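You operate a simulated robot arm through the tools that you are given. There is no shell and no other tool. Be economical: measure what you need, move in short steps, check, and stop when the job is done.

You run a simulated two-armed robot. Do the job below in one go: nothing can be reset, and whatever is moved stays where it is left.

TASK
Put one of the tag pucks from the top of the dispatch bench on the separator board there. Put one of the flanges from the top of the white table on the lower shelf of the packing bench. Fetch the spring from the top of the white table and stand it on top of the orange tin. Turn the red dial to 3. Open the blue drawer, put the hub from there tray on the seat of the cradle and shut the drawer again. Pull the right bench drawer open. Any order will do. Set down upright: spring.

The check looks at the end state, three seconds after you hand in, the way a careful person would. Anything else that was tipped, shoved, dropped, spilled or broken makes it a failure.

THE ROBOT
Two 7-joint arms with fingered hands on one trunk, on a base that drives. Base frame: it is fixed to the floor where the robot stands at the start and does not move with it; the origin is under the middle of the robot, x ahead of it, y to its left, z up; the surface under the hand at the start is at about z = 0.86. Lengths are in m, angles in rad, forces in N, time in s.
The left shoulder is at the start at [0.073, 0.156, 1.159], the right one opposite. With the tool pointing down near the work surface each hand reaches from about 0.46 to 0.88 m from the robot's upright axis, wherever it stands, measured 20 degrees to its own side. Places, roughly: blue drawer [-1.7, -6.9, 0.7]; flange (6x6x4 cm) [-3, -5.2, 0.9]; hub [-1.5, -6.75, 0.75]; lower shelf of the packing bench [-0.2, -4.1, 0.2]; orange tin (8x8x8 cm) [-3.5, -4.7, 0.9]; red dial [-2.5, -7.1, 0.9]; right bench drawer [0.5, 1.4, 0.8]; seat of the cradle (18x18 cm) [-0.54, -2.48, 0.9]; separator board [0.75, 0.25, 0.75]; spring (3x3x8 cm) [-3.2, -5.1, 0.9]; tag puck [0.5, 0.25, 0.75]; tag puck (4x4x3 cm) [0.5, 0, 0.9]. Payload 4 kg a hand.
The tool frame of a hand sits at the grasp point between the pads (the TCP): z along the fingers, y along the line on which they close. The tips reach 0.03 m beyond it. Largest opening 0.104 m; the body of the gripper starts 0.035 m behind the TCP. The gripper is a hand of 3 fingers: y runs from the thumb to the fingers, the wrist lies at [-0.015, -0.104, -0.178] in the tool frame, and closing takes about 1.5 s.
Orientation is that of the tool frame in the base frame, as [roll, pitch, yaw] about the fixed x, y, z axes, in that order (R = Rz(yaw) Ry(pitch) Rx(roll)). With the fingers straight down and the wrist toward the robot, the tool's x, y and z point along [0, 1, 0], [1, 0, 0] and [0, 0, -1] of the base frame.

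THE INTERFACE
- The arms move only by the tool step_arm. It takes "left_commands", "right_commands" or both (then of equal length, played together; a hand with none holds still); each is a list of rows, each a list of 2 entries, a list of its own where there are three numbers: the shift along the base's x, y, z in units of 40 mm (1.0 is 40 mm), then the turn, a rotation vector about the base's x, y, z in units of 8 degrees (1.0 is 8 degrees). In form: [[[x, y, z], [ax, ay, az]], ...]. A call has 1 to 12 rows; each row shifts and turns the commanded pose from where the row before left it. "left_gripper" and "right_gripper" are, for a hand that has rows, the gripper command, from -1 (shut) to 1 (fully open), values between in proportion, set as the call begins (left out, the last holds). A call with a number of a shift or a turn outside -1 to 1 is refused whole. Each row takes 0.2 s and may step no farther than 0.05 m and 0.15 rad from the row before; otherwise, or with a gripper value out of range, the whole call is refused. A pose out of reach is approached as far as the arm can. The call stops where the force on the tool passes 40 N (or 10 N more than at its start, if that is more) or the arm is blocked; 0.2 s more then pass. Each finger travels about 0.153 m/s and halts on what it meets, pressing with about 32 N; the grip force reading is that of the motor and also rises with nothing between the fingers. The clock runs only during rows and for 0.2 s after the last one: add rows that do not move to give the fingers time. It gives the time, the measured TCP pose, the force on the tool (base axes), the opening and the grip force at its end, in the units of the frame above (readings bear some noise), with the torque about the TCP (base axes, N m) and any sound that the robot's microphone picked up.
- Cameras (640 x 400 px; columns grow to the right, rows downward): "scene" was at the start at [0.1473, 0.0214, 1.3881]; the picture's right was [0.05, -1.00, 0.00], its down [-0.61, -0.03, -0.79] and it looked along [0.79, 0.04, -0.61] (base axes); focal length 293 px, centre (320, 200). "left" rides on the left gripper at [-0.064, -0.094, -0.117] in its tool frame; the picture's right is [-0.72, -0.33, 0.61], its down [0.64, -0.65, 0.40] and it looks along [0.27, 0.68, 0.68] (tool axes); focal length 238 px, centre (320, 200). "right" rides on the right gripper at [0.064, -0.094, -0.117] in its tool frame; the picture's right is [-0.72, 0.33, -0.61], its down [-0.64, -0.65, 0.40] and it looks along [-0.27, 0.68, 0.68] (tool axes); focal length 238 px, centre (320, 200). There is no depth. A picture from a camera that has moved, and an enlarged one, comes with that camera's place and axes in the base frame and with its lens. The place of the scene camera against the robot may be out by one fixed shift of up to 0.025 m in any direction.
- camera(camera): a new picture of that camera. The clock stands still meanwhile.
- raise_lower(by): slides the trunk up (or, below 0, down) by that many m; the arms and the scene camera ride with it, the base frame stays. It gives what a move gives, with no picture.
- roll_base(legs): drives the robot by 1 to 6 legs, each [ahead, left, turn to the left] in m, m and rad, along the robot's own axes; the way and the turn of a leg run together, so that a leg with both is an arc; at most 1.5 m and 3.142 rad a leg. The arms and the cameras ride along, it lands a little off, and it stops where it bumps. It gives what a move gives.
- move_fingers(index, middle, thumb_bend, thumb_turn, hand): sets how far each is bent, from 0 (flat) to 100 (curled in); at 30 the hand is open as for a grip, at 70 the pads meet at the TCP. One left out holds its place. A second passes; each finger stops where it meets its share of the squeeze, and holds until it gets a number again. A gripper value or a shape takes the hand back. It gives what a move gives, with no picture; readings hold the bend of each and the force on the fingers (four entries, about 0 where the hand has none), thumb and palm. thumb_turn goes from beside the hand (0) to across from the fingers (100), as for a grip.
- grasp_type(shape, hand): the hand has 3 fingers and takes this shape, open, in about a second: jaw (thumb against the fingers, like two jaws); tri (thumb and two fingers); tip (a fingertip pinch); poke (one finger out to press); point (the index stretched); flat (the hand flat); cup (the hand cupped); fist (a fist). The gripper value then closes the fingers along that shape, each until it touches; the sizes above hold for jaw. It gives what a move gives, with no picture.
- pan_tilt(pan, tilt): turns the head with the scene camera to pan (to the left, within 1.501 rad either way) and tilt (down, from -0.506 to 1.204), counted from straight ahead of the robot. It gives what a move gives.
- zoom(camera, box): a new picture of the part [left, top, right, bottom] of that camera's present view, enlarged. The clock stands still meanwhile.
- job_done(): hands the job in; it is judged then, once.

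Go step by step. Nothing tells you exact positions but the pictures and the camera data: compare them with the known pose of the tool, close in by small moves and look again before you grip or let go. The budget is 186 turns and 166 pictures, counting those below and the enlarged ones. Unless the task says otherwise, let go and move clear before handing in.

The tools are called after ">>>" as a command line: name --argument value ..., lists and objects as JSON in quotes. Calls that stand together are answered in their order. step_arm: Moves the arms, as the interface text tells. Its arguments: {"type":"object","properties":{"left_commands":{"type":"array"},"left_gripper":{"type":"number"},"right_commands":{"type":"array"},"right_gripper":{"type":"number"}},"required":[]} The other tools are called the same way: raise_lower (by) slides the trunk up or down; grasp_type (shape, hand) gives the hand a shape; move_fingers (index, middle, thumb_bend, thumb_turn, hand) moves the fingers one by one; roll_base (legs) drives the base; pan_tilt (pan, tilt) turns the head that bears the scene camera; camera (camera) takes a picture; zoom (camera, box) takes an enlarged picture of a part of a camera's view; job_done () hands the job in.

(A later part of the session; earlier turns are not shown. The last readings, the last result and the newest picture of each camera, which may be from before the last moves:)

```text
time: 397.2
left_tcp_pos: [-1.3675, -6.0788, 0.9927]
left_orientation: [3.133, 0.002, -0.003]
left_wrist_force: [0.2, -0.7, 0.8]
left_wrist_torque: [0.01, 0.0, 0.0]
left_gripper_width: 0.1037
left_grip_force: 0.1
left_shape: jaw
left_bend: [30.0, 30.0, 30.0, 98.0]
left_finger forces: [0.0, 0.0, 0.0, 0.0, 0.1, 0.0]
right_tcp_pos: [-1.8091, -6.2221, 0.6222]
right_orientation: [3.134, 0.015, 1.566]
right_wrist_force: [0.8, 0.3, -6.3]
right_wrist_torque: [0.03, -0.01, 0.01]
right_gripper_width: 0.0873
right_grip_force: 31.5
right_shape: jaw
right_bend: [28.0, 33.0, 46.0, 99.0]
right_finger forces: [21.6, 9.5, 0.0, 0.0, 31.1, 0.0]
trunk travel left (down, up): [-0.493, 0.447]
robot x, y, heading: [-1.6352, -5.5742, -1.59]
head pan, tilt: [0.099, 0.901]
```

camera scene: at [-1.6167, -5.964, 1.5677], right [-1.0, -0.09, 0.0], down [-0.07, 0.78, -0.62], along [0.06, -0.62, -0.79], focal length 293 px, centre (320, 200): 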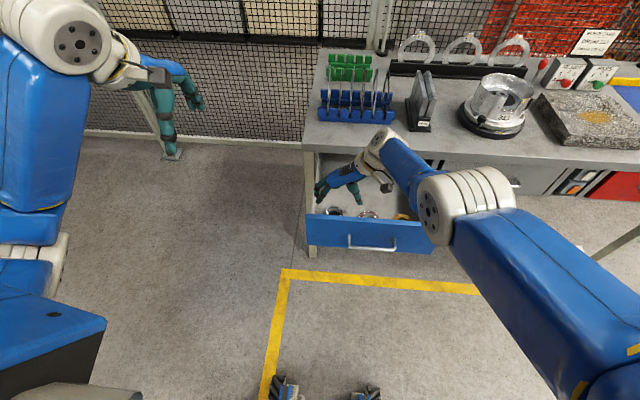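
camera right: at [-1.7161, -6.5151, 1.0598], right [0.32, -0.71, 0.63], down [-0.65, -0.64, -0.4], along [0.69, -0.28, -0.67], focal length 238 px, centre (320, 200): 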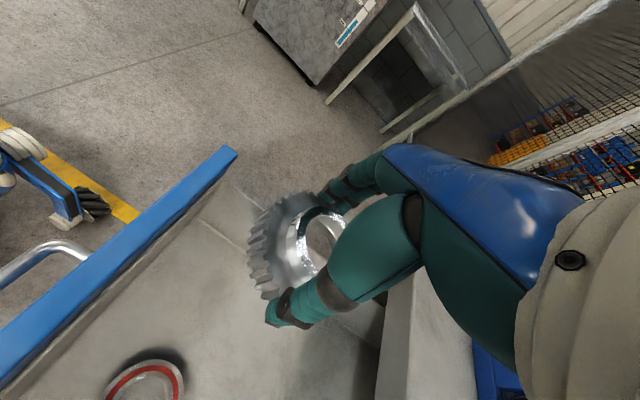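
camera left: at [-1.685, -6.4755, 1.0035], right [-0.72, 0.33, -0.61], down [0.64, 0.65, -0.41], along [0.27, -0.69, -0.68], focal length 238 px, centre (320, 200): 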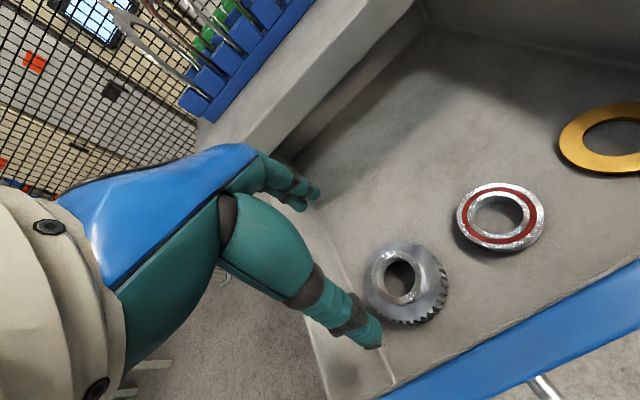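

The right arm won't retract in this orientation. I'll rotate it back, with the wrist toward the robot, while pulling it in.

>>> step_arm --right_commands '[[[-0.3, 0.4, 0.2], [0, 0, -0.95]], [[-0.3, 0.4, 0.2], [0, 0, -0.95]], [[-0.3, 0.4, 0.2], [0, 0, -0.95]], [[-0.3, 0.4, 0.2], [0, 0, -0.95]], [[-0.3, 0.4, 0.2], [0, 0, -0.95]], [[-0.3, 0.4, 0.2], [0, 0, -0.95]], [[-0.3, 0.4, 0.2], [0, 0, -0.95]], [[-0.3, 0.5, 0.2], [0, 0, -0.95]], [[-0.3, 0.5, 0.2], [0, 0, -0.95]], [[-0.3, 0.5, 0.2], [0, 0, -0.95]], [[-0.3, 0.5, 0.2], [0, 0, -0.95]], [[-0.3, 0.5, 0.2], [0, 0, -0.9]]]'

>>> step_arm --left_commands '[[[-0.3, 0, 0], [-0.94, 0, 0]], [[-0.3, 0, 0], [-0.94, 0, 0]], [[-0.3, 0, 0], [-0.94, 0, 0]], [[-0.3, 0, 0], [-0.94, 0, 0]], [[-0.3, 0, 0], [-0.94, 0, 0]], [[-0.3, 0, 0], [-0.94, 0, 0]], [[-0.3, 0, 0], [-0.94, 0, 0]], [[-0.3, 0, 0], [-0.94, 0, 0]], [[-0.3, 0, 0], [-0.94, 0, 0]], [[-0.3, 0, 0], [-0.94, 0, 0]], [[-0.3, 0, 0], [-0.94, 0, 0]], [[-0.3, 0, 0], [-0.94, 0, 0]]]' --left_gripper -1

>>> pan_tilt --pan 0 --tilt 0.7

>>> camera --camera "scene"

```text
time: 399.8
left_tcp_pos: [-1.3676, -6.0771, 0.9936]
left_orientation: [3.134, 0.001, -0.003]
left_wrist_force: [0.6, -0.9, -0.3]
left_wrist_torque: [-0.01, 0.01, 0.0]
left_gripper_width: 0.1041
left_grip_force: 0.1
left_shape: jaw
left_bend: [30.0, 30.0, 30.0, 98.0]
left_finger forces: [0.1, 0.0, 0.0, 0.1, 0.1, 0.0]
right_tcp_pos: [-2.0203, -6.2789, 0.5587]
right_orientation: [3.137, 0.017, -0.022]
right_wrist_force: [-0.1, -0.1, -6.5]
right_wrist_torque: [0.0, -0.05, -0.02]
right_gripper_width: 0.0872
right_grip_force: 31.6
right_shape: jaw
right_bend: [28.0, 33.0, 46.0, 99.0]
right_finger forces: [21.6, 9.6, 0.0, 0.1, 31.2, 0.0]
right hand out of reach, approached as far as the arm can: row 1, 2, 3, 4, 5, 6, 7, 8, 9, 10, 11, 12
trunk travel left (down, up): [-0.493, 0.447]
robot x, y, heading: [-1.6373, -5.573, -1.589]
head pan, tilt: [0.099, 0.901]
```

```text
time: 402.4
left_tcp_pos: [-1.5046, -6.0999, 0.9767]
left_orientation: [1.56, -0.014, -0.003]
left_wrist_force: [-0.2, 0.7, -0.8]
left_wrist_torque: [0.0, 0.02, 0.01]
left_gripper_width: 0.0002
left_grip_force: 31.8
left_shape: jaw
left_bend: [70.0, 70.0, 46.0, 100.0]
left_finger forces: [0.1, 0.1, 0.0, 0.0, 0.1, 0.0]
left hand out of reach, approached as far as the arm can: row 4, 5
right_tcp_pos: [-2.0197, -6.2785, 0.5598]
right_orientation: [3.135, 0.017, -0.019]
right_wrist_force: [-1.5, -0.5, -6.4]
right_wrist_torque: [0.03, 0.0, 0.02]
right_gripper_width: 0.0874
right_grip_force: 31.8
right_shape: jaw
right_bend: [28.0, 33.0, 46.0, 99.0]
right_finger forces: [21.6, 9.6, 0.0, 0.1, 31.2, 0.0]
trunk travel left (down, up): [-0.493, 0.447]
robot x, y, heading: [-1.6343, -5.575, -1.586]
head pan, tilt: [0.099, 0.901]
```

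```text
time: 403.1
left_tcp_pos: [-1.5046, -6.0995, 0.9774]
left_orientation: [1.559, -0.014, -0.005]
left_wrist_force: [0.3, -0.9, 0.6]
left_wrist_torque: [0.03, -0.03, -0.01]
left_gripper_width: 0.0002
left_grip_force: 32.4
left_shape: jaw
left_bend: [70.0, 70.0, 46.0, 100.0]
left_finger forces: [0.0, 0.0, 0.1, 0.0, 0.0, 0.0]
right_tcp_pos: [-2.021, -6.2789, 0.5597]
right_orientation: [3.137, 0.017, -0.02]
right_wrist_force: [0.2, 0.5, -5.8]
right_wrist_torque: [0.02, -0.03, -0.04]
right_gripper_width: 0.0876
right_grip_force: 32.0
right_shape: jaw
right_bend: [28.0, 33.0, 46.0, 99.0]
right_finger forces: [21.6, 9.6, 0.1, 0.0, 31.2, 0.0]
trunk travel left (down, up): [-0.493, 0.447]
robot x, y, heading: [-1.6295, -5.5723, -1.582]
head pan, tilt: [0.0, 0.7]
```

```text
31 pictures are left
camera scene: at [-1.6315, -5.6972, 1.3015], right [-1.0, 0.01, 0.0], down [0.01, 0.65, -0.76], along [-0.01, -0.76, -0.65], focal length 293 px, centre (320, 200)
```

scene: 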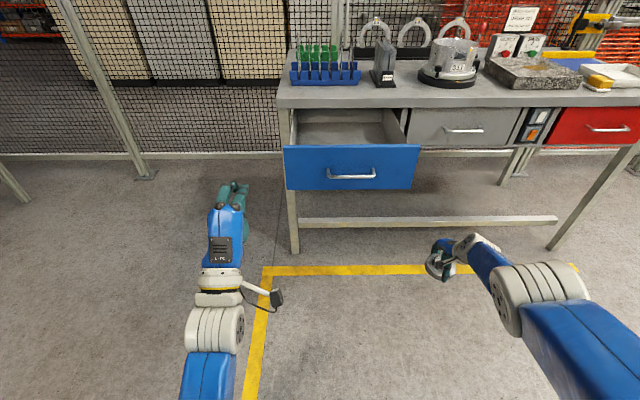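

I'll pull the right hand in and up, lower the trunk so the left fist is at drawer height, and shift right to line up beside the handle.

>>> step_arm --right_commands '[[[0, 0.8, 0.5], [0, 0, 0]], [[0, 0.8, 0.5], [0, 0, 0]], [[0, 0.8, 0.5], [0, 0, 0]], [[0, 0.8, 0.5], [0, 0, 0]], [[0, 0.8, 0.5], [0, 0, 0]], [[0, 0.8, 0.5], [0, 0, 0]], [[0, 0.8, 0.5], [0, 0, 0]], [[0, 0.8, 0.5], [0, 0, 0]], [[0, 0.5, 0.5], [0, 0, 0]], [[0, 0, 0], [0, 0, 0]]]'

>>> raise_lower --by -0.2

>>> roll_base --legs '[[0, -0.09, 0], [0.25, 0, 0]]'

>>> camera --camera "scene"

```text
time: 405.3
left_tcp_pos: [-1.5046, -6.0983, 0.978]
left_orientation: [1.558, -0.012, -0.003]
left_wrist_force: [0.2, 0.5, 0.2]
left_wrist_torque: [-0.04, 0.03, -0.02]
left_gripper_width: 0.0003
left_grip_force: 32.1
left_shape: jaw
left_bend: [70.0, 70.0, 46.0, 100.0]
left_finger forces: [0.0, 0.0, 0.0, 0.0, 0.0, 0.0]
right_tcp_pos: [-2.1181, -6.2468, 0.5772]
right_orientation: [3.136, 0.016, -0.02]
right_wrist_force: [0.1, 0.6, -6.7]
right_wrist_torque: [-0.02, -0.08, -0.01]
right_gripper_width: 0.0875
right_grip_force: 32.2
right_shape: jaw
right_bend: [28.0, 33.0, 46.0, 99.0]
right_finger forces: [21.6, 9.6, 0.0, 0.0, 31.1, 0.0]
right hand out of reach, approached as far as the arm can: row 1, 2, 3, 4, 5, 6, 7, 8, 9
trunk travel left (down, up): [-0.493, 0.447]
robot x, y, heading: [-1.6372, -5.5757, -1.584]
head pan, tilt: [0.0, 0.7]
```

```text
time: 407.5
left_tcp_pos: [-1.5048, -6.1005, 0.7768]
left_orientation: [1.558, -0.014, -0.004]
left_wrist_force: [0.0, -0.3, -0.5]
left_wrist_torque: [0.0, -0.02, -0.01]
left_gripper_width: 0.0
left_grip_force: 32.3
left_shape: jaw
left_bend: [70.0, 70.0, 46.0, 100.0]
left_finger forces: [0.0, 0.0, 0.0, 0.0, 0.0, 0.1]
right_tcp_pos: [-2.118, -6.2469, 0.3763]
right_orientation: [3.136, 0.017, -0.021]
right_wrist_force: [-0.4, -0.1, -5.1]
right_wrist_torque: [-0.01, -0.02, -0.02]
right_gripper_width: 0.0876
right_grip_force: 32.0
right_shape: jaw
right_bend: [28.0, 33.0, 46.0, 99.0]
right_finger forces: [21.4, 9.5, 0.0, 0.0, 31.0, 0.1]
trunk travel left (down, up): [-0.293, 0.647]
robot x, y, heading: [-1.6323, -5.5697, -1.583]
head pan, tilt: [0.0, 0.7]
```

```text
time: 410.0
left_tcp_pos: [-1.5975, -6.3516, 0.7786]
left_orientation: [1.559, -0.015, -0.002]
left_wrist_force: [-0.4, 0.1, 0.1]
left_wrist_torque: [-0.02, 0.02, 0.02]
left_gripper_width: 0.0
left_grip_force: 31.8
left_shape: jaw
left_bend: [70.0, 70.0, 46.0, 100.0]
left_finger forces: [0.0, 0.0, 0.0, 0.1, 0.0, 0.0]
right_tcp_pos: [-2.2112, -6.4991, 0.3753]
right_orientation: [3.138, 0.014, -0.019]
right_wrist_force: [0.2, -0.7, -5.8]
right_wrist_torque: [-0.04, -0.04, -0.03]
right_gripper_width: 0.0878
right_grip_force: 32.4
right_shape: jaw
right_bend: [28.0, 33.0, 46.0, 99.0]
right_finger forces: [21.7, 9.6, 0.0, 0.1, 31.2, 0.0]
trunk travel left (down, up): [-0.293, 0.647]
robot x, y, heading: [-1.7285, -5.8255, -1.582]
head pan, tilt: [0.0, 0.7]
```

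```text
30 pictures are left
camera scene: at [-1.7251, -5.9495, 1.1015], right [-1.0, 0.01, 0.0], down [0.01, 0.65, -0.76], along [-0.01, -0.76, -0.65], focal length 293 px, centre (320, 200)
```

scene: 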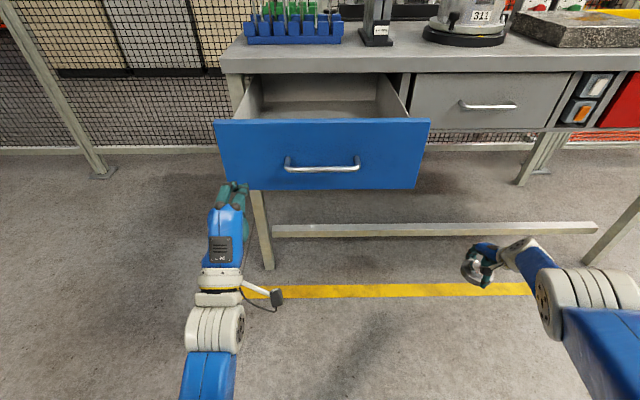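

I'll drive 15 cm forward and then push the rest with the arm, so the right hand stays in front of the bench.

>>> roll_base --legs '[[0.15, 0, 0]]'

>>> step_arm --left_commands '[[[0, -0.7, 0], [0, 0, 0]], [[0, -0.7, 0], [0, 0, 0]], [[0, -0.7, 0], [0, 0, 0]], [[0, -0.7, 0], [0, 0, 0]], [[0, -0.7, 0], [0, 0, 0]], [[0, -0.7, 0], [0, 0, 0]], [[0, -0.5, 0], [0, 0, 0]], [[0, 0, 0], [0, 0, 0]]]'

>>> camera --camera "scene"

```text
time: 411.4
left_tcp_pos: [-1.5977, -6.5037, 0.7778]
left_orientation: [1.559, -0.014, -0.004]
left_wrist_force: [0.2, -0.7, -0.5]
left_wrist_torque: [0.0, 0.0, 0.02]
left_gripper_width: 0.0
left_grip_force: 32.0
left_shape: jaw
left_bend: [70.0, 70.0, 46.0, 100.0]
left_finger forces: [0.0, 0.1, 0.0, 0.0, 0.1, 0.0]
right_tcp_pos: [-2.2125, -6.6503, 0.3767]
right_orientation: [3.138, 0.016, -0.021]
right_wrist_force: [-0.7, 0.5, -5.0]
right_wrist_torque: [0.02, -0.02, -0.01]
right_gripper_width: 0.0876
right_grip_force: 31.7
right_shape: jaw
right_bend: [28.0, 33.0, 46.0, 99.0]
right_finger forces: [21.7, 9.6, 0.1, 0.0, 31.2, 0.0]
trunk travel left (down, up): [-0.293, 0.647]
robot x, y, heading: [-1.7292, -5.9778, -1.586]
head pan, tilt: [0.0, 0.7]
```

```text
time: 413.2
left_tcp_pos: [-1.5965, -6.6885, 0.7781]
left_orientation: [1.556, -0.013, 0.0]
left_wrist_force: [-0.4, -0.2, 0.5]
left_wrist_torque: [0.01, 0.02, -0.01]
left_gripper_width: 0.0
left_grip_force: 31.5
left_shape: jaw
left_bend: [70.0, 70.0, 46.0, 100.0]
left_finger forces: [0.0, 0.0, 0.0, 0.0, 0.0, 0.0]
right_tcp_pos: [-2.2129, -6.65, 0.3779]
right_orientation: [3.133, 0.017, -0.019]
right_wrist_force: [-0.6, 0.3, -5.6]
right_wrist_torque: [0.02, 0.01, 0.01]
right_gripper_width: 0.0875
right_grip_force: 31.7
right_shape: jaw
right_bend: [28.0, 33.0, 46.0, 99.0]
right_finger forces: [21.5, 9.7, 0.0, 0.0, 31.2, 0.0]
trunk travel left (down, up): [-0.293, 0.647]
robot x, y, heading: [-1.7276, -5.981, -1.584]
head pan, tilt: [0.0, 0.7]
```

```text
29 pictures are left
camera scene: at [-1.7257, -6.1001, 1.1016], right [-1.0, 0.01, 0.0], down [0.01, 0.65, -0.76], along [-0.01, -0.76, -0.65], focal length 293 px, centre (320, 200)
```

scene: 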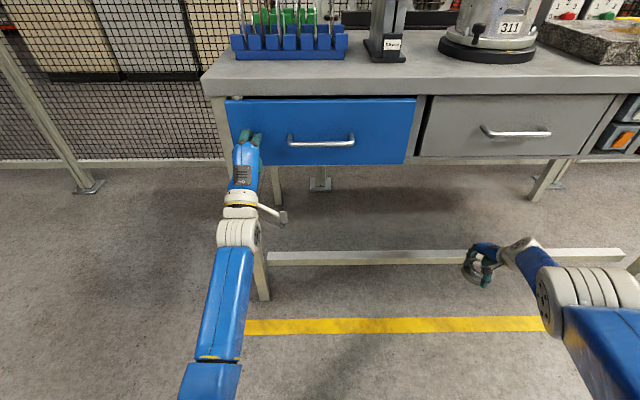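

Nearly shut. I'll push the last few centimetres.

>>> step_arm --left_commands '[[[0, -0.4, 0], [0, 0, 0]], [[0, -0.4, 0], [0, 0, 0]], [[0, -0.3, 0], [0, 0, 0]], [[0, -0.3, 0], [0, 0, 0]], [[0, -0.3, 0], [0, 0, 0]], [[0, 0, 0], [0, 0, 0]]]'

>>> zoom --camera "scene" --box '[190, 60, 450, 200]'

```text
time: 414.1
left_tcp_pos: [-1.5955, -6.7323, 0.7795]
left_orientation: [1.548, -0.01, -0.003]
left_wrist_force: [-0.2, 5.3, 1.1]
left_wrist_torque: [-0.11, 0.0, 0.08]
left_gripper_width: 0.0
left_grip_force: 32.3
left_shape: jaw
left_bend: [70.0, 70.0, 46.0, 100.0]
left_finger forces: [0.0, 0.0, 0.0, 0.0, 0.0, 0.1]
right_tcp_pos: [-2.2121, -6.6489, 0.3771]
right_orientation: [3.137, 0.017, -0.019]
right_wrist_force: [-0.2, -1.4, -6.0]
right_wrist_torque: [0.03, -0.03, -0.01]
right_gripper_width: 0.0877
right_grip_force: 31.9
right_shape: jaw
right_bend: [28.0, 33.0, 46.0, 99.0]
right_finger forces: [21.5, 9.6, 0.0, 0.0, 31.2, 0.0]
trunk travel left (down, up): [-0.293, 0.647]
robot x, y, heading: [-1.7312, -5.9763, -1.581]
head pan, tilt: [0.0, 0.7]
stopped in row 4 (left hand): the force on the tool passed its limit at 57 N (the readings are from after the stop); the commanded pose is now the measured one
```

```text
2.46 times, centred on (320, 130) of scene
camera zoom: at [-1.7255, -6.1003, 1.1015], right [-1.0, 0.01, 0.0], down [0.01, 0.65, -0.76], along [-0.01, -0.76, -0.65], focal length 722 px, centre (320, 372)
```

zoom: 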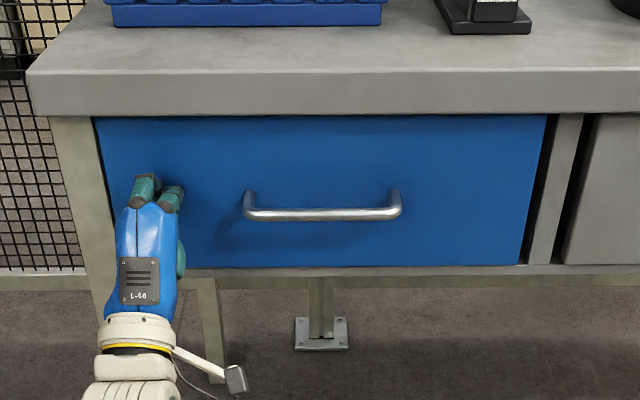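

The drawer is shut. I'll back off, straighten the left hand, raise the right hand with the hub, and then reverse along the clear aisle toward the cradle bench.

>>> roll_base --legs '[[-0.35, 0, 0], [0, -0.22, 0]]'

>>> step_arm --left_commands '[[[0.2, 0, 0.2], [0.94, 0, 0]], [[0.2, 0, 0.2], [0.94, 0, 0]], [[0.2, 0, 0.2], [0.94, 0, 0]], [[0.2, 0, 0.2], [0.94, 0, 0]], [[0.2, 0, 0.2], [0.94, 0, 0]], [[0.2, 0, 0.2], [0.94, 0, 0]], [[0.2, 0, 0.2], [0.94, 0, 0]], [[0.2, 0, 0.2], [0.94, 0, 0]], [[0.2, 0, 0.2], [0.94, 0, 0]], [[0.2, 0, 0.2], [0.94, 0, 0]], [[0.2, 0, 0.2], [0.94, 0, 0]], [[0.2, 0, 0.2], [0.94, 0, 0]]]' --right_commands '[[[0, 0, 0.8], [0, 0, 0]], [[0, 0, 0.8], [0, 0, 0]], [[0, 0, 0.8], [0, 0, 0]], [[0, 0, 0.8], [0, 0, 0]], [[0, 0, 0.8], [0, 0, 0]], [[0, 0, 0.8], [0, 0, 0]], [[0, 0, 0.8], [0, 0, 0]], [[0, 0, 0.8], [0, 0, 0]], [[0, 0, 0.8], [0, 0, 0]], [[0, 0, 0.8], [0, 0, 0]], [[0, 0, 0.8], [0, 0, 0]], [[0, 0, 0.8], [0, 0, 0]]]'

>>> raise_lower --by 0.3

>>> roll_base --legs '[[-1.2, 0, 0], [-1.2, 0, 0]]'

```text
time: 417.7
left_tcp_pos: [-1.8085, -6.3761, 0.7789]
left_orientation: [1.55, -0.007, -0.006]
left_wrist_force: [1.0, -0.2, -0.9]
left_wrist_torque: [-0.01, -0.01, -0.01]
left_gripper_width: 0.0
left_grip_force: 32.0
left_shape: jaw
left_bend: [70.0, 70.0, 46.0, 100.0]
left_finger forces: [0.1, 0.0, 0.0, 0.0, 0.0, 0.0]
right_tcp_pos: [-2.4271, -6.2934, 0.3809]
right_orientation: [3.132, 0.021, -0.022]
right_wrist_force: [-0.3, 0.3, -5.3]
right_wrist_torque: [0.02, -0.02, -0.02]
right_gripper_width: 0.0874
right_grip_force: 31.7
right_shape: jaw
right_bend: [28.0, 33.0, 46.0, 99.0]
right_finger forces: [21.6, 9.7, 0.1, 0.0, 31.1, 0.0]
trunk travel left (down, up): [-0.293, 0.647]
robot x, y, heading: [-1.9433, -5.6271, -1.582]
head pan, tilt: [0.0, 0.7]
```

```text
time: 420.3
left_tcp_pos: [-1.7126, -6.3752, 0.8796]
left_orientation: [3.123, 0.005, -0.009]
left_wrist_force: [0.0, 0.9, -0.3]
left_wrist_torque: [0.01, 0.03, 0.01]
left_gripper_width: 0.0
left_grip_force: 32.3
left_shape: jaw
left_bend: [70.0, 70.0, 46.0, 100.0]
left_finger forces: [0.0, 0.0, 0.1, 0.1, 0.1, 0.0]
right_tcp_pos: [-2.4732, -6.3725, 0.7348]
right_orientation: [3.133, 0.016, -0.021]
right_wrist_force: [0.3, 0.1, -5.7]
right_wrist_torque: [0.0, -0.03, 0.01]
right_gripper_width: 0.0874
right_grip_force: 32.1
right_shape: jaw
right_bend: [28.0, 33.0, 46.0, 99.0]
right_finger forces: [21.5, 9.6, 0.0, 0.0, 31.1, 0.0]
right hand out of reach, approached as far as the arm can: row 1, 2, 3, 4, 5, 6, 7, 8, 9, 10
trunk travel left (down, up): [-0.293, 0.647]
robot x, y, heading: [-1.943, -5.6224, -1.578]
head pan, tilt: [0.0, 0.7]
```

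```text
time: 423.3
left_tcp_pos: [-1.7155, -6.3753, 1.1774]
left_orientation: [3.123, 0.003, -0.009]
left_wrist_force: [-0.2, -0.7, 0.2]
left_wrist_torque: [0.02, 0.0, 0.0]
left_gripper_width: 0.0
left_grip_force: 32.4
left_shape: jaw
left_bend: [70.0, 70.0, 46.0, 100.0]
left_finger forces: [0.0, 0.0, 0.1, 0.0, 0.0, 0.1]
right_tcp_pos: [-2.4741, -6.3762, 1.0323]
right_orientation: [3.132, 0.017, -0.02]
right_wrist_force: [-0.5, -0.1, -6.2]
right_wrist_torque: [0.02, -0.02, 0.02]
right_gripper_width: 0.0875
right_grip_force: 31.7
right_shape: jaw
right_bend: [28.0, 33.0, 46.0, 99.0]
right_finger forces: [21.5, 9.6, 0.0, 0.0, 31.0, 0.0]
trunk travel left (down, up): [-0.593, 0.347]
robot x, y, heading: [-1.9418, -5.6226, -1.587]
head pan, tilt: [0.0, 0.7]
```

```text
time: 434.9
left_tcp_pos: [-1.6575, -4.0035, 1.1772]
left_orientation: [3.122, 0.004, -0.039]
left_wrist_force: [-0.3, 0.3, 0.3]
left_wrist_torque: [0.0, -0.01, 0.02]
left_gripper_width: 0.0
left_grip_force: 31.8
left_shape: jaw
left_bend: [70.0, 70.0, 46.0, 100.0]
left_finger forces: [0.0, 0.0, 0.0, 0.1, 0.0, 0.0]
right_tcp_pos: [-2.4164, -3.9817, 1.0312]
right_orientation: [3.136, 0.016, -0.048]
right_wrist_force: [-0.7, -0.8, -6.9]
right_wrist_torque: [0.0, -0.04, 0.01]
right_gripper_width: 0.0876
right_grip_force: 31.9
right_shape: jaw
right_bend: [28.0, 33.0, 46.0, 99.0]
right_finger forces: [21.5, 9.5, 0.0, 0.0, 30.8, 0.0]
trunk travel left (down, up): [-0.593, 0.347]
robot x, y, heading: [-1.8617, -3.2466, -1.611]
head pan, tilt: [0.0, 0.7]
```

The hub grip is steady. I'll continue reversing to y ≈ −1.1, then strafe left toward the cradle's column and look.

>>> roll_base --legs '[[0, 0, 0.04], [-1.1, 0, 0], [-1.0, 0, 0], [0, 1.3, 0]]'

>>> pan_tilt --pan 0 --tilt 0.55

>>> camera --camera "scene"

```text
time: 451.8
left_tcp_pos: [-0.3234, -1.9397, 1.1807]
left_orientation: [3.121, 0.002, -0.026]
left_wrist_force: [-0.2, 0.0, 0.2]
left_wrist_torque: [0.01, -0.03, 0.01]
left_gripper_width: 0.0002
left_grip_force: 31.9
left_shape: jaw
left_bend: [70.0, 70.0, 46.0, 100.0]
left_finger forces: [0.1, 0.0, 0.0, 0.0, 0.0, 0.0]
right_tcp_pos: [-1.0857, -1.9286, 1.0334]
right_orientation: [3.131, 0.014, -0.036]
right_wrist_force: [-0.4, -0.2, -5.8]
right_wrist_torque: [0.0, -0.05, -0.02]
right_gripper_width: 0.0874
right_grip_force: 31.6
right_shape: jaw
right_bend: [28.0, 33.0, 46.0, 99.0]
right_finger forces: [21.4, 9.7, 0.1, 0.0, 31.1, 0.0]
trunk travel left (down, up): [-0.593, 0.347]
robot x, y, heading: [-0.5366, -1.1837, -1.601]
head pan, tilt: [0.0, 0.7]
```

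```text
time: 452.5
left_tcp_pos: [-0.323, -1.9371, 1.1826]
left_orientation: [3.116, 0.004, -0.026]
left_wrist_force: [-0.1, 0.7, -0.6]
left_wrist_torque: [0.0, -0.01, 0.0]
left_gripper_width: 0.0
left_grip_force: 31.8
left_shape: jaw
left_bend: [70.0, 70.0, 46.0, 100.0]
left_finger forces: [0.1, 0.0, 0.0, 0.1, 0.0, 0.0]
right_tcp_pos: [-1.0851, -1.9313, 1.042]
right_orientation: [3.116, 0.021, -0.034]
right_wrist_force: [-0.2, 0.0, -5.7]
right_wrist_torque: [0.02, 0.0, -0.03]
right_gripper_width: 0.0872
right_grip_force: 32.4
right_shape: jaw
right_bend: [28.0, 33.0, 46.0, 99.0]
right_finger forces: [21.5, 9.9, 0.1, 0.1, 31.3, 0.0]
trunk travel left (down, up): [-0.593, 0.347]
robot x, y, heading: [-0.5392, -1.1833, -1.601]
head pan, tilt: [0.0, 0.55]
```

```text
27 pictures are left
camera scene: at [-0.5387, -1.3145, 1.4144], right [-1.0, 0.03, 0.0], down [0.02, 0.53, -0.85], along [-0.02, -0.85, -0.53], focal length 293 px, centre (320, 200)
```

scene: 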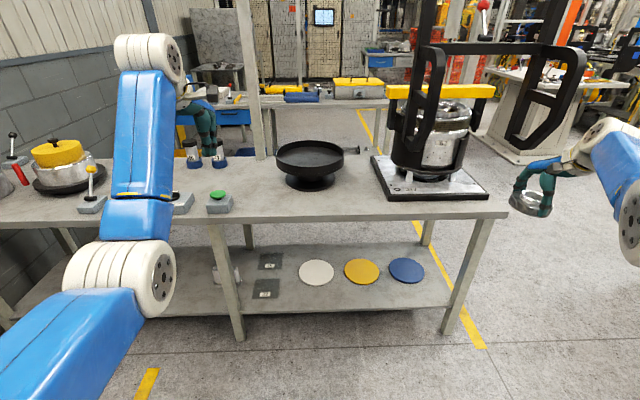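

I'll zoom in on the black stand, which should be the cradle.

>>> zoom --camera "scene" --box '[240, 110, 500, 225]'

```text
2.46 times, centred on (370, 168) of scene
camera zoom: at [-0.5387, -1.3145, 1.4144], right [-1.0, 0.03, 0.0], down [0.02, 0.53, -0.85], along [-0.02, -0.85, -0.53], focal length 722 px, centre (197, 280)
```

zoom: 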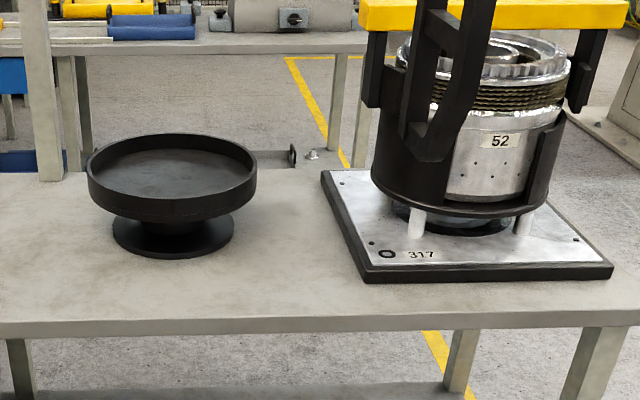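

The black dish on its stand at about (−0.525, −2.32) fits the cradle. I'll bring the right hand inward over the robot's centreline first, clear of the drum fixture, then drive forward.

>>> step_arm --right_commands '[[[0.9, 0, 0.2], [0, 0, 0]], [[0.9, 0, 0.2], [0, 0, 0]], [[0.9, 0, 0.2], [0, 0, 0]], [[0.9, 0, 0.2], [0, 0, 0]], [[0.9, 0, 0.2], [0, 0, 0]], [[0.9, 0, 0.2], [0, 0, 0]], [[0.9, 0, 0], [0, 0, 0]], [[0.9, 0, 0], [0, 0, 0]], [[0.9, 0, 0], [0, 0, 0]], [[0.9, 0, 0], [0, 0, 0]], [[0.9, 0, 0], [0, 0, 0]], [[0, 0, 0], [0, 0, 0]]]'

>>> roll_base --legs '[[0, 0.1, 0.03], [0.2, 0, 0]]'

>>> camera --camera "right"

>>> camera --camera "scene"

```text
time: 455.1
left_tcp_pos: [-0.3196, -1.9365, 1.1819]
left_orientation: [3.116, 0.006, -0.026]
left_wrist_force: [-0.2, -0.1, 0.2]
left_wrist_torque: [-0.03, 0.01, -0.01]
left_gripper_width: 0.0
left_grip_force: 31.8
left_shape: jaw
left_bend: [70.0, 70.0, 46.0, 100.0]
left_finger forces: [0.1, 0.0, 0.0, 0.1, 0.0, 0.0]
right_tcp_pos: [-0.7136, -2.016, 1.092]
right_orientation: [3.128, 0.019, -0.037]
right_wrist_force: [-0.1, 0.1, -6.6]
right_wrist_torque: [0.0, -0.04, 0.02]
right_gripper_width: 0.0872
right_grip_force: 31.8
right_shape: jaw
right_bend: [28.0, 33.0, 46.0, 99.0]
right_finger forces: [21.2, 9.5, 0.0, 0.0, 30.7, 0.1]
right hand out of reach, approached as far as the arm can: row 1, 2, 3, 4, 5, 6, 7, 8, 10
trunk travel left (down, up): [-0.593, 0.347]
robot x, y, heading: [-0.5368, -1.1876, -1.599]
head pan, tilt: [0.0, 0.55]
```

```text
time: 457.5
left_tcp_pos: [-0.1756, -2.1279, 1.1797]
left_orientation: [3.112, 0.023, 0.007]
left_wrist_force: [1.0, -0.6, 0.1]
left_wrist_torque: [0.02, 0.1, -0.04]
left_gripper_width: 0.0
left_grip_force: 32.0
left_shape: jaw
left_bend: [70.0, 70.0, 46.0, 100.0]
left_finger forces: [0.0, 0.0, 0.0, 0.1, 0.0, 0.0]
right_tcp_pos: [-0.5691, -2.2196, 1.0985]
right_orientation: [3.125, 0.034, -0.006]
right_wrist_force: [1.4, 0.7, -5.3]
right_wrist_torque: [0.01, 0.01, -0.02]
right_gripper_width: 0.0871
right_grip_force: 32.2
right_shape: jaw
right_bend: [28.0, 33.0, 46.0, 99.0]
right_finger forces: [21.3, 9.8, 0.1, 0.1, 31.2, 0.0]
trunk travel left (down, up): [-0.593, 0.347]
robot x, y, heading: [-0.4358, -1.3839, -1.572]
head pan, tilt: [0.0, 0.55]
```

```text
25 pictures are left
camera right: at [-0.5012, -2.123, 1.2121], right [-0.7, -0.31, 0.64], down [-0.65, 0.65, -0.39], along [-0.3, -0.69, -0.66], focal length 238 px, centre (320, 200)
```

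right: 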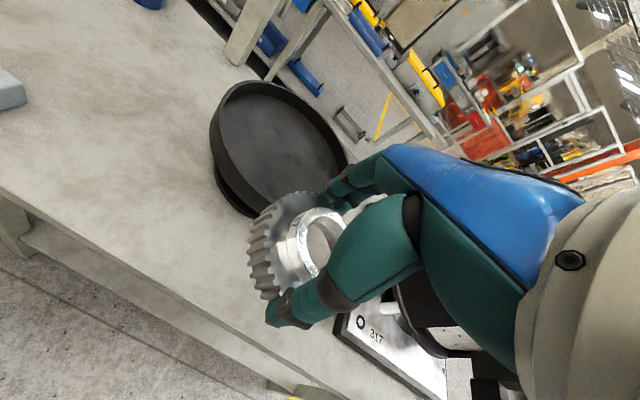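

```text
24 pictures are left
camera scene: at [-0.4068, -1.5116, 1.415], right [-1.0, 0.0, 0.02], down [-0.01, 0.52, -0.85], along [-0.01, -0.85, -0.52], focal length 293 px, centre (320, 200)
```

scene: 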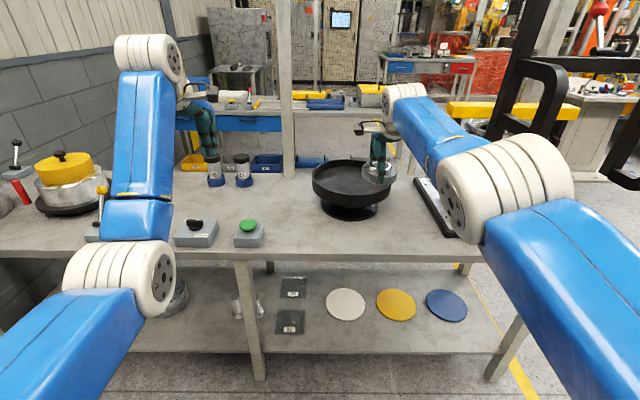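

The dish is at about (−0.53, −2.43). I'll drive 20 cm forward and slightly left to bring the hub above it.

>>> roll_base --legs '[[0.2, 0.03, 0]]'

>>> camera --camera "right"

>>> zoom --camera "scene" --box '[260, 90, 460, 250]'

```text
time: 459.1
left_tcp_pos: [-0.1608, -2.3277, 1.1852]
left_orientation: [3.111, 0.012, 0.002]
left_wrist_force: [0.6, 0.2, -0.6]
left_wrist_torque: [-0.03, 0.04, -0.01]
left_gripper_width: 0.0
left_grip_force: 31.9
left_shape: jaw
left_bend: [70.0, 70.0, 46.0, 100.0]
left_finger forces: [0.1, 0.0, 0.0, 0.1, 0.1, 0.0]
right_tcp_pos: [-0.5516, -2.4213, 1.1007]
right_orientation: [3.122, 0.024, -0.008]
right_wrist_force: [0.2, 0.1, -6.6]
right_wrist_torque: [-0.04, -0.01, -0.03]
right_gripper_width: 0.0873
right_grip_force: 32.1
right_shape: jaw
right_bend: [28.0, 33.0, 46.0, 99.0]
right_finger forces: [21.2, 9.8, 0.0, 0.0, 31.2, 0.0]
trunk travel left (down, up): [-0.593, 0.347]
robot x, y, heading: [-0.405, -1.5871, -1.577]
head pan, tilt: [0.0, 0.55]
```

```text
23 pictures are left
camera right: at [-0.4849, -2.3245, 1.2134], right [-0.71, -0.31, 0.64], down [-0.65, 0.65, -0.4], along [-0.29, -0.69, -0.66], focal length 238 px, centre (320, 200)
```

right: 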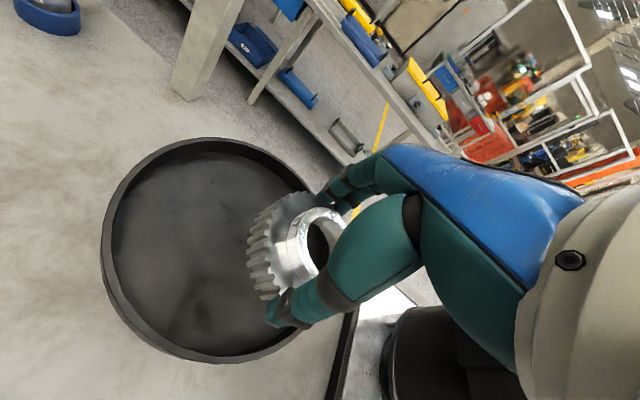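

```text
2.50 times, centred on (360, 170) of scene
camera zoom: at [-0.3919, -1.7144, 1.415], right [-1.0, 0.0, 0.01], down [0.0, 0.52, -0.85], along [-0.01, -0.85, -0.52], focal length 733 px, centre (220, 275)
```

zoom: 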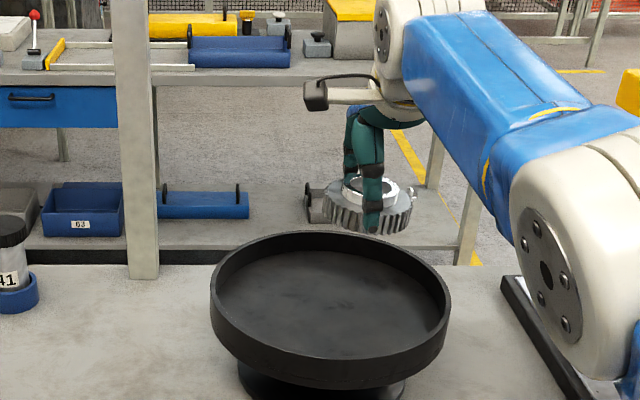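

The dish centre is at about (−0.517, −2.415). I'll shift 3 cm left with the base and lower by trunk.

>>> roll_base --legs '[[0, 0.034, 0]]'

>>> raise_lower --by -0.08

>>> camera --camera "right"

>>> zoom --camera "scene" --box '[260, 120, 460, 280]'

```text
time: 459.9
left_tcp_pos: [-0.1435, -2.3299, 1.187]
left_orientation: [3.111, -0.001, 0.001]
left_wrist_force: [-0.5, -0.4, 1.1]
left_wrist_torque: [0.01, -0.06, 0.02]
left_gripper_width: 0.0
left_grip_force: 31.7
left_shape: jaw
left_bend: [70.0, 70.0, 46.0, 100.0]
left_finger forces: [0.0, 0.0, 0.0, 0.0, 0.1, 0.0]
right_tcp_pos: [-0.5295, -2.4289, 1.1069]
right_orientation: [3.101, 0.01, 0.001]
right_wrist_force: [-0.3, -0.2, -6.4]
right_wrist_torque: [0.04, -0.07, 0.03]
right_gripper_width: 0.0872
right_grip_force: 31.5
right_shape: jaw
right_bend: [28.0, 34.0, 46.0, 99.0]
right_finger forces: [21.2, 9.8, 0.0, 0.1, 31.0, 0.1]
trunk travel left (down, up): [-0.593, 0.347]
robot x, y, heading: [-0.3761, -1.5856, -1.573]
head pan, tilt: [0.0, 0.55]
```

```text
time: 461.1
left_tcp_pos: [-0.1397, -2.3243, 1.1104]
left_orientation: [3.106, 0.002, 0.001]
left_wrist_force: [-0.2, -0.1, 0.4]
left_wrist_torque: [0.01, 0.02, 0.0]
left_gripper_width: 0.0001
left_grip_force: 31.6
left_shape: jaw
left_bend: [70.0, 70.0, 46.0, 100.0]
left_finger forces: [0.0, 0.0, 0.0, 0.1, 0.0, 0.0]
right_tcp_pos: [-0.5212, -2.4305, 1.042]
right_orientation: [3.074, 0.014, 0.006]
right_wrist_force: [0.6, 0.1, -6.8]
right_wrist_torque: [0.0, 0.0, 0.02]
right_gripper_width: 0.0871
right_grip_force: 32.0
right_shape: jaw
right_bend: [28.0, 34.0, 47.0, 99.0]
right_finger forces: [21.1, 10.1, 0.0, 0.0, 31.4, 0.1]
trunk travel left (down, up): [-0.513, 0.427]
robot x, y, heading: [-0.3725, -1.5874, -1.571]
head pan, tilt: [0.0, 0.55]
```

```text
21 pictures are left
camera right: at [-0.458, -2.3274, 1.1516], right [-0.71, -0.29, 0.64], down [-0.65, 0.62, -0.44], along [-0.27, -0.73, -0.63], focal length 238 px, centre (320, 200)
```

right: 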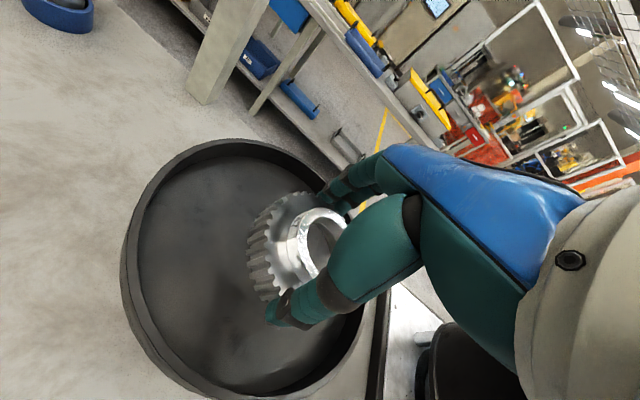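

```text
2.50 times, centred on (360, 200) of scene
camera zoom: at [-0.3665, -1.7186, 1.3345], right [-1.0, 0.0, 0.0], down [0.0, 0.53, -0.85], along [0.0, -0.85, -0.53], focal length 733 px, centre (220, 200)
```

zoom: 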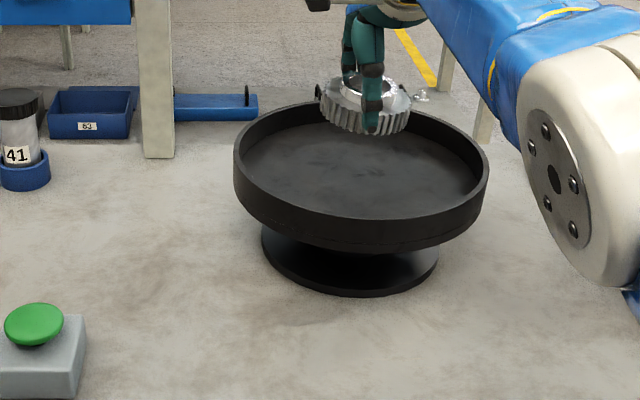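

The hub is centred over the dish, but the hand tilts slightly. I'll check the elbow's clearance to the drum fixture on the right.

>>> pan_tilt --pan -0.6 --tilt 0.55

>>> camera --camera "scene"

```text
time: 462.1
left_tcp_pos: [-0.1363, -2.3259, 1.1081]
left_orientation: [3.108, 0.004, 0.001]
left_wrist_force: [0.5, 0.1, 0.6]
left_wrist_torque: [-0.01, -0.01, -0.05]
left_gripper_width: 0.0
left_grip_force: 32.1
left_shape: jaw
left_bend: [70.0, 70.0, 46.0, 100.0]
left_finger forces: [0.1, 0.0, 0.0, 0.0, 0.0, 0.0]
right_tcp_pos: [-0.5197, -2.4308, 1.0421]
right_orientation: [3.073, 0.013, 0.008]
right_wrist_force: [-1.4, 0.0, -5.8]
right_wrist_torque: [-0.01, -0.03, 0.0]
right_gripper_width: 0.0872
right_grip_force: 31.9
right_shape: jaw
right_bend: [28.0, 34.0, 47.0, 99.0]
right_finger forces: [21.2, 10.1, 0.1, 0.1, 31.5, 0.0]
trunk travel left (down, up): [-0.513, 0.427]
robot x, y, heading: [-0.3746, -1.5892, -1.577]
head pan, tilt: [-0.6, 0.55]
```

```text
19 pictures are left
camera scene: at [-0.4129, -1.7028, 1.3347], right [-0.82, 0.57, 0.01], down [0.29, 0.43, -0.85], along [-0.48, -0.7, -0.52], focal length 293 px, centre (320, 200)
```

scene: 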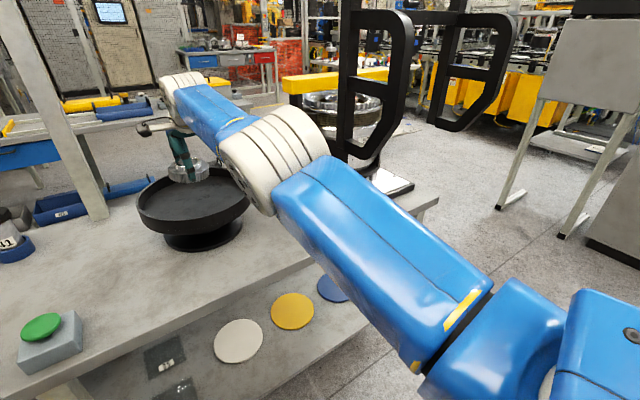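

The elbow looks close to the fixture and dish but not touching. I'll do the rest of the descent with the arm itself, levelling the hand at the same time.

>>> step_arm --right_commands '[[[0, 0, -0.3], [0.25, 0, 0]], [[0, 0.1, -0.4], [0.24, 0, 0]], [[0, 0, -0.4], [0, 0, 0]], [[0, 0, 0], [0, 0, 0]]]'

>>> zoom --camera "scene" --box '[110, 60, 350, 260]'

```text
time: 463.1
left_tcp_pos: [-0.1406, -2.3256, 1.1093]
left_orientation: [3.106, 0.0, 0.001]
left_wrist_force: [-0.5, 0.6, -0.9]
left_wrist_torque: [0.0, 0.01, -0.01]
left_gripper_width: 0.0002
left_grip_force: 31.7
left_shape: jaw
left_bend: [70.0, 70.0, 46.0, 100.0]
left_finger forces: [0.1, 0.0, 0.0, 0.1, 0.1, 0.1]
right_tcp_pos: [-0.5292, -2.4225, 0.9877]
right_orientation: [-3.117, 0.012, -0.001]
right_wrist_force: [-0.4, 0.5, -5.6]
right_wrist_torque: [-0.02, -0.03, -0.03]
right_gripper_width: 0.0868
right_grip_force: 31.6
right_shape: jaw
right_bend: [28.0, 34.0, 47.0, 99.0]
right_finger forces: [21.3, 10.3, 0.0, 0.0, 31.1, 0.0]
trunk travel left (down, up): [-0.513, 0.427]
robot x, y, heading: [-0.3749, -1.5864, -1.571]
head pan, tilt: [-0.6, 0.55]
```

```text
2.00 times, centred on (230, 160) of scene
camera zoom: at [-0.4174, -1.7032, 1.3345], right [-0.82, 0.57, 0.0], down [0.3, 0.43, -0.85], along [-0.48, -0.7, -0.53], focal length 586 px, centre (500, 280)
```

zoom: 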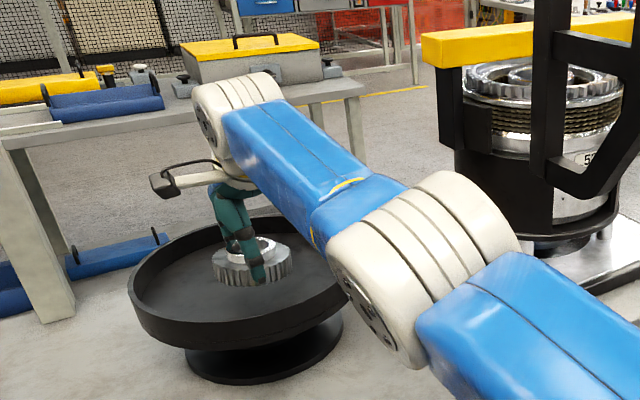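

The hub is inside the dish, just above its floor. I'll lower in small steps until contact.

>>> step_arm --right_commands '[[[0, 0, -0.15], [-0.15, 0, 0]], [[0, 0, -0.1], [0, 0, 0]], [[0, 0, 0], [0, 0, 0]]]'

>>> step_arm --right_commands '[[[0, 0, -0.1], [0, 0, 0]], [[0, 0, -0.1], [0, 0, 0]], [[0, 0, 0], [0, 0, 0]]]'

```text
time: 463.9
left_tcp_pos: [-0.1416, -2.3257, 1.1092]
left_orientation: [3.107, -0.001, 0.004]
left_wrist_force: [-0.3, -0.2, 0.5]
left_wrist_torque: [0.01, -0.01, 0.01]
left_gripper_width: 0.0
left_grip_force: 32.2
left_shape: jaw
left_bend: [70.0, 70.0, 46.0, 100.0]
left_finger forces: [0.0, 0.0, 0.0, 0.1, 0.0, 0.0]
right_tcp_pos: [-0.5277, -2.4248, 0.9768]
right_orientation: [-3.136, 0.012, 0.001]
right_wrist_force: [-0.2, 0.0, -6.9]
right_wrist_torque: [0.0, -0.02, -0.03]
right_gripper_width: 0.087
right_grip_force: 31.9
right_shape: jaw
right_bend: [28.0, 34.0, 47.0, 99.0]
right_finger forces: [21.2, 10.1, 0.1, 0.0, 31.0, 0.0]
trunk travel left (down, up): [-0.513, 0.427]
robot x, y, heading: [-0.3737, -1.5902, -1.571]
head pan, tilt: [-0.6, 0.55]
```

```text
time: 464.7
left_tcp_pos: [-0.1406, -2.3245, 1.1102]
left_orientation: [3.107, -0.001, 0.001]
left_wrist_force: [-0.4, 0.3, -0.3]
left_wrist_torque: [0.0, 0.05, -0.01]
left_gripper_width: 0.0
left_grip_force: 31.8
left_shape: jaw
left_bend: [70.0, 70.0, 46.0, 100.0]
left_finger forces: [0.0, 0.0, 0.0, 0.1, 0.0, 0.0]
right_tcp_pos: [-0.5273, -2.4259, 0.9703]
right_orientation: [-3.136, 0.012, 0.001]
right_wrist_force: [0.5, 0.0, -6.5]
right_wrist_torque: [0.01, -0.05, 0.02]
right_gripper_width: 0.0871
right_grip_force: 32.4
right_shape: jaw
right_bend: [28.0, 34.0, 47.0, 99.0]
right_finger forces: [21.1, 10.2, 0.1, 0.0, 31.0, 0.0]
trunk travel left (down, up): [-0.513, 0.427]
robot x, y, heading: [-0.3735, -1.589, -1.574]
head pan, tilt: [-0.6, 0.55]
```

No contact yet, so I'll keep stepping down.

>>> step_arm --right_commands '[[[0, 0, -0.12], [0, 0, 0]], [[0, 0, -0.12], [0, 0, 0]], [[0, 0, 0], [0, 0, 0]]]'

>>> step_arm --right_commands '[[[0, 0, -0.1], [0, 0, 0]], [[0, 0, -0.1], [0, 0, 0]], [[0, 0, 0], [0, 0, 0]]]'

>>> zoom --camera "scene" --box '[130, 90, 330, 250]'

```text
time: 465.5
left_tcp_pos: [-0.1415, -2.3248, 1.1097]
left_orientation: [3.106, 0.0, 0.0]
left_wrist_force: [-0.4, 0.6, 0.1]
left_wrist_torque: [0.01, 0.0, -0.01]
left_gripper_width: 0.0
left_grip_force: 32.2
left_shape: jaw
left_bend: [70.0, 70.0, 46.0, 100.0]
left_finger forces: [0.1, 0.0, 0.0, 0.0, 0.1, 0.0]
right_tcp_pos: [-0.5274, -2.4262, 0.96]
right_orientation: [-3.14, 0.012, -0.001]
right_wrist_force: [0.6, -0.1, -6.1]
right_wrist_torque: [0.0, -0.06, 0.0]
right_gripper_width: 0.0871
right_grip_force: 31.9
right_shape: jaw
right_bend: [28.0, 34.0, 47.0, 99.0]
right_finger forces: [21.1, 10.2, 0.0, 0.0, 31.0, 0.0]
trunk travel left (down, up): [-0.513, 0.427]
robot x, y, heading: [-0.3736, -1.5856, -1.573]
head pan, tilt: [-0.6, 0.55]
```

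```text
time: 466.3
left_tcp_pos: [-0.1394, -2.3244, 1.1103]
left_orientation: [3.108, 0.0, 0.001]
left_wrist_force: [-0.5, 0.1, -0.2]
left_wrist_torque: [-0.01, 0.03, 0.0]
left_gripper_width: 0.0
left_grip_force: 31.7
left_shape: jaw
left_bend: [70.0, 70.0, 46.0, 100.0]
left_finger forces: [0.0, 0.0, 0.0, 0.0, 0.0, 0.1]
right_tcp_pos: [-0.5286, -2.426, 0.9514]
right_orientation: [-3.137, 0.013, 0.0]
right_wrist_force: [-0.5, 0.5, -6.1]
right_wrist_torque: [0.01, -0.03, 0.01]
right_gripper_width: 0.087
right_grip_force: 31.8
right_shape: jaw
right_bend: [28.0, 34.0, 47.0, 99.0]
right_finger forces: [21.2, 10.0, 0.0, 0.1, 31.0, 0.0]
trunk travel left (down, up): [-0.513, 0.427]
robot x, y, heading: [-0.3741, -1.5885, -1.573]
head pan, tilt: [-0.6, 0.55]
```

```text
2.50 times, centred on (230, 170) of scene
camera zoom: at [-0.4171, -1.7027, 1.3346], right [-0.82, 0.57, 0.0], down [0.3, 0.43, -0.85], along [-0.48, -0.7, -0.53], focal length 733 px, centre (545, 275)
```

zoom: 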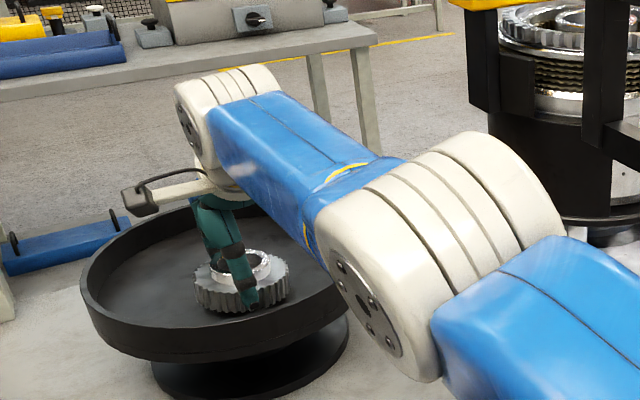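

The hub is almost on the seat. A little more.

>>> step_arm --right_commands '[[[0, 0, -0.1], [0, 0, 0]], [[0, 0, -0.1], [0, 0, 0]], [[0, 0, 0], [0, 0, 0]]]'

>>> step_arm --right_commands '[[[0, 0, -0.1], [0, 0, 0]], [[0, 0, -0.1], [0, 0, 0]], [[0, 0, 0], [0, 0, 0]]]'

```text
time: 467.1
left_tcp_pos: [-0.1408, -2.3251, 1.1103]
left_orientation: [3.107, -0.001, 0.002]
left_wrist_force: [0.8, -0.8, -0.2]
left_wrist_torque: [-0.01, 0.01, -0.04]
left_gripper_width: 0.0
left_grip_force: 31.6
left_shape: jaw
left_bend: [70.0, 70.0, 46.0, 100.0]
left_finger forces: [0.0, 0.0, 0.1, 0.1, 0.0, 0.0]
right_tcp_pos: [-0.5281, -2.4256, 0.9443]
right_orientation: [-3.137, 0.011, 0.0]
right_wrist_force: [-0.3, 0.5, -5.6]
right_wrist_torque: [0.01, -0.01, 0.0]
right_gripper_width: 0.087
right_grip_force: 32.1
right_shape: jaw
right_bend: [28.0, 34.0, 47.0, 99.0]
right_finger forces: [21.1, 10.0, 0.1, 0.0, 31.0, 0.0]
trunk travel left (down, up): [-0.513, 0.427]
robot x, y, heading: [-0.3746, -1.589, -1.575]
head pan, tilt: [-0.6, 0.55]
```

```text
time: 467.9
left_tcp_pos: [-0.1391, -2.3246, 1.1104]
left_orientation: [3.107, 0.001, 0.001]
left_wrist_force: [0.8, 0.3, 0.8]
left_wrist_torque: [-0.01, 0.0, 0.01]
left_gripper_width: 0.0
left_grip_force: 32.1
left_shape: jaw
left_bend: [70.0, 70.0, 46.0, 100.0]
left_finger forces: [0.0, 0.1, 0.1, 0.0, 0.0, 0.0]
right_tcp_pos: [-0.5279, -2.4259, 0.9385]
right_orientation: [3.14, 0.014, 0.001]
right_wrist_force: [0.7, -2.7, 0.9]
right_wrist_torque: [-0.36, 0.1, 0.07]
right_gripper_width: 0.0867
right_grip_force: 32.0
right_shape: jaw
right_bend: [28.0, 33.0, 47.0, 99.0]
right_finger forces: [22.0, 10.0, 0.1, 0.1, 30.5, 0.0]
trunk travel left (down, up): [-0.513, 0.427]
robot x, y, heading: [-0.374, -1.5862, -1.579]
head pan, tilt: [-0.6, 0.55]
```

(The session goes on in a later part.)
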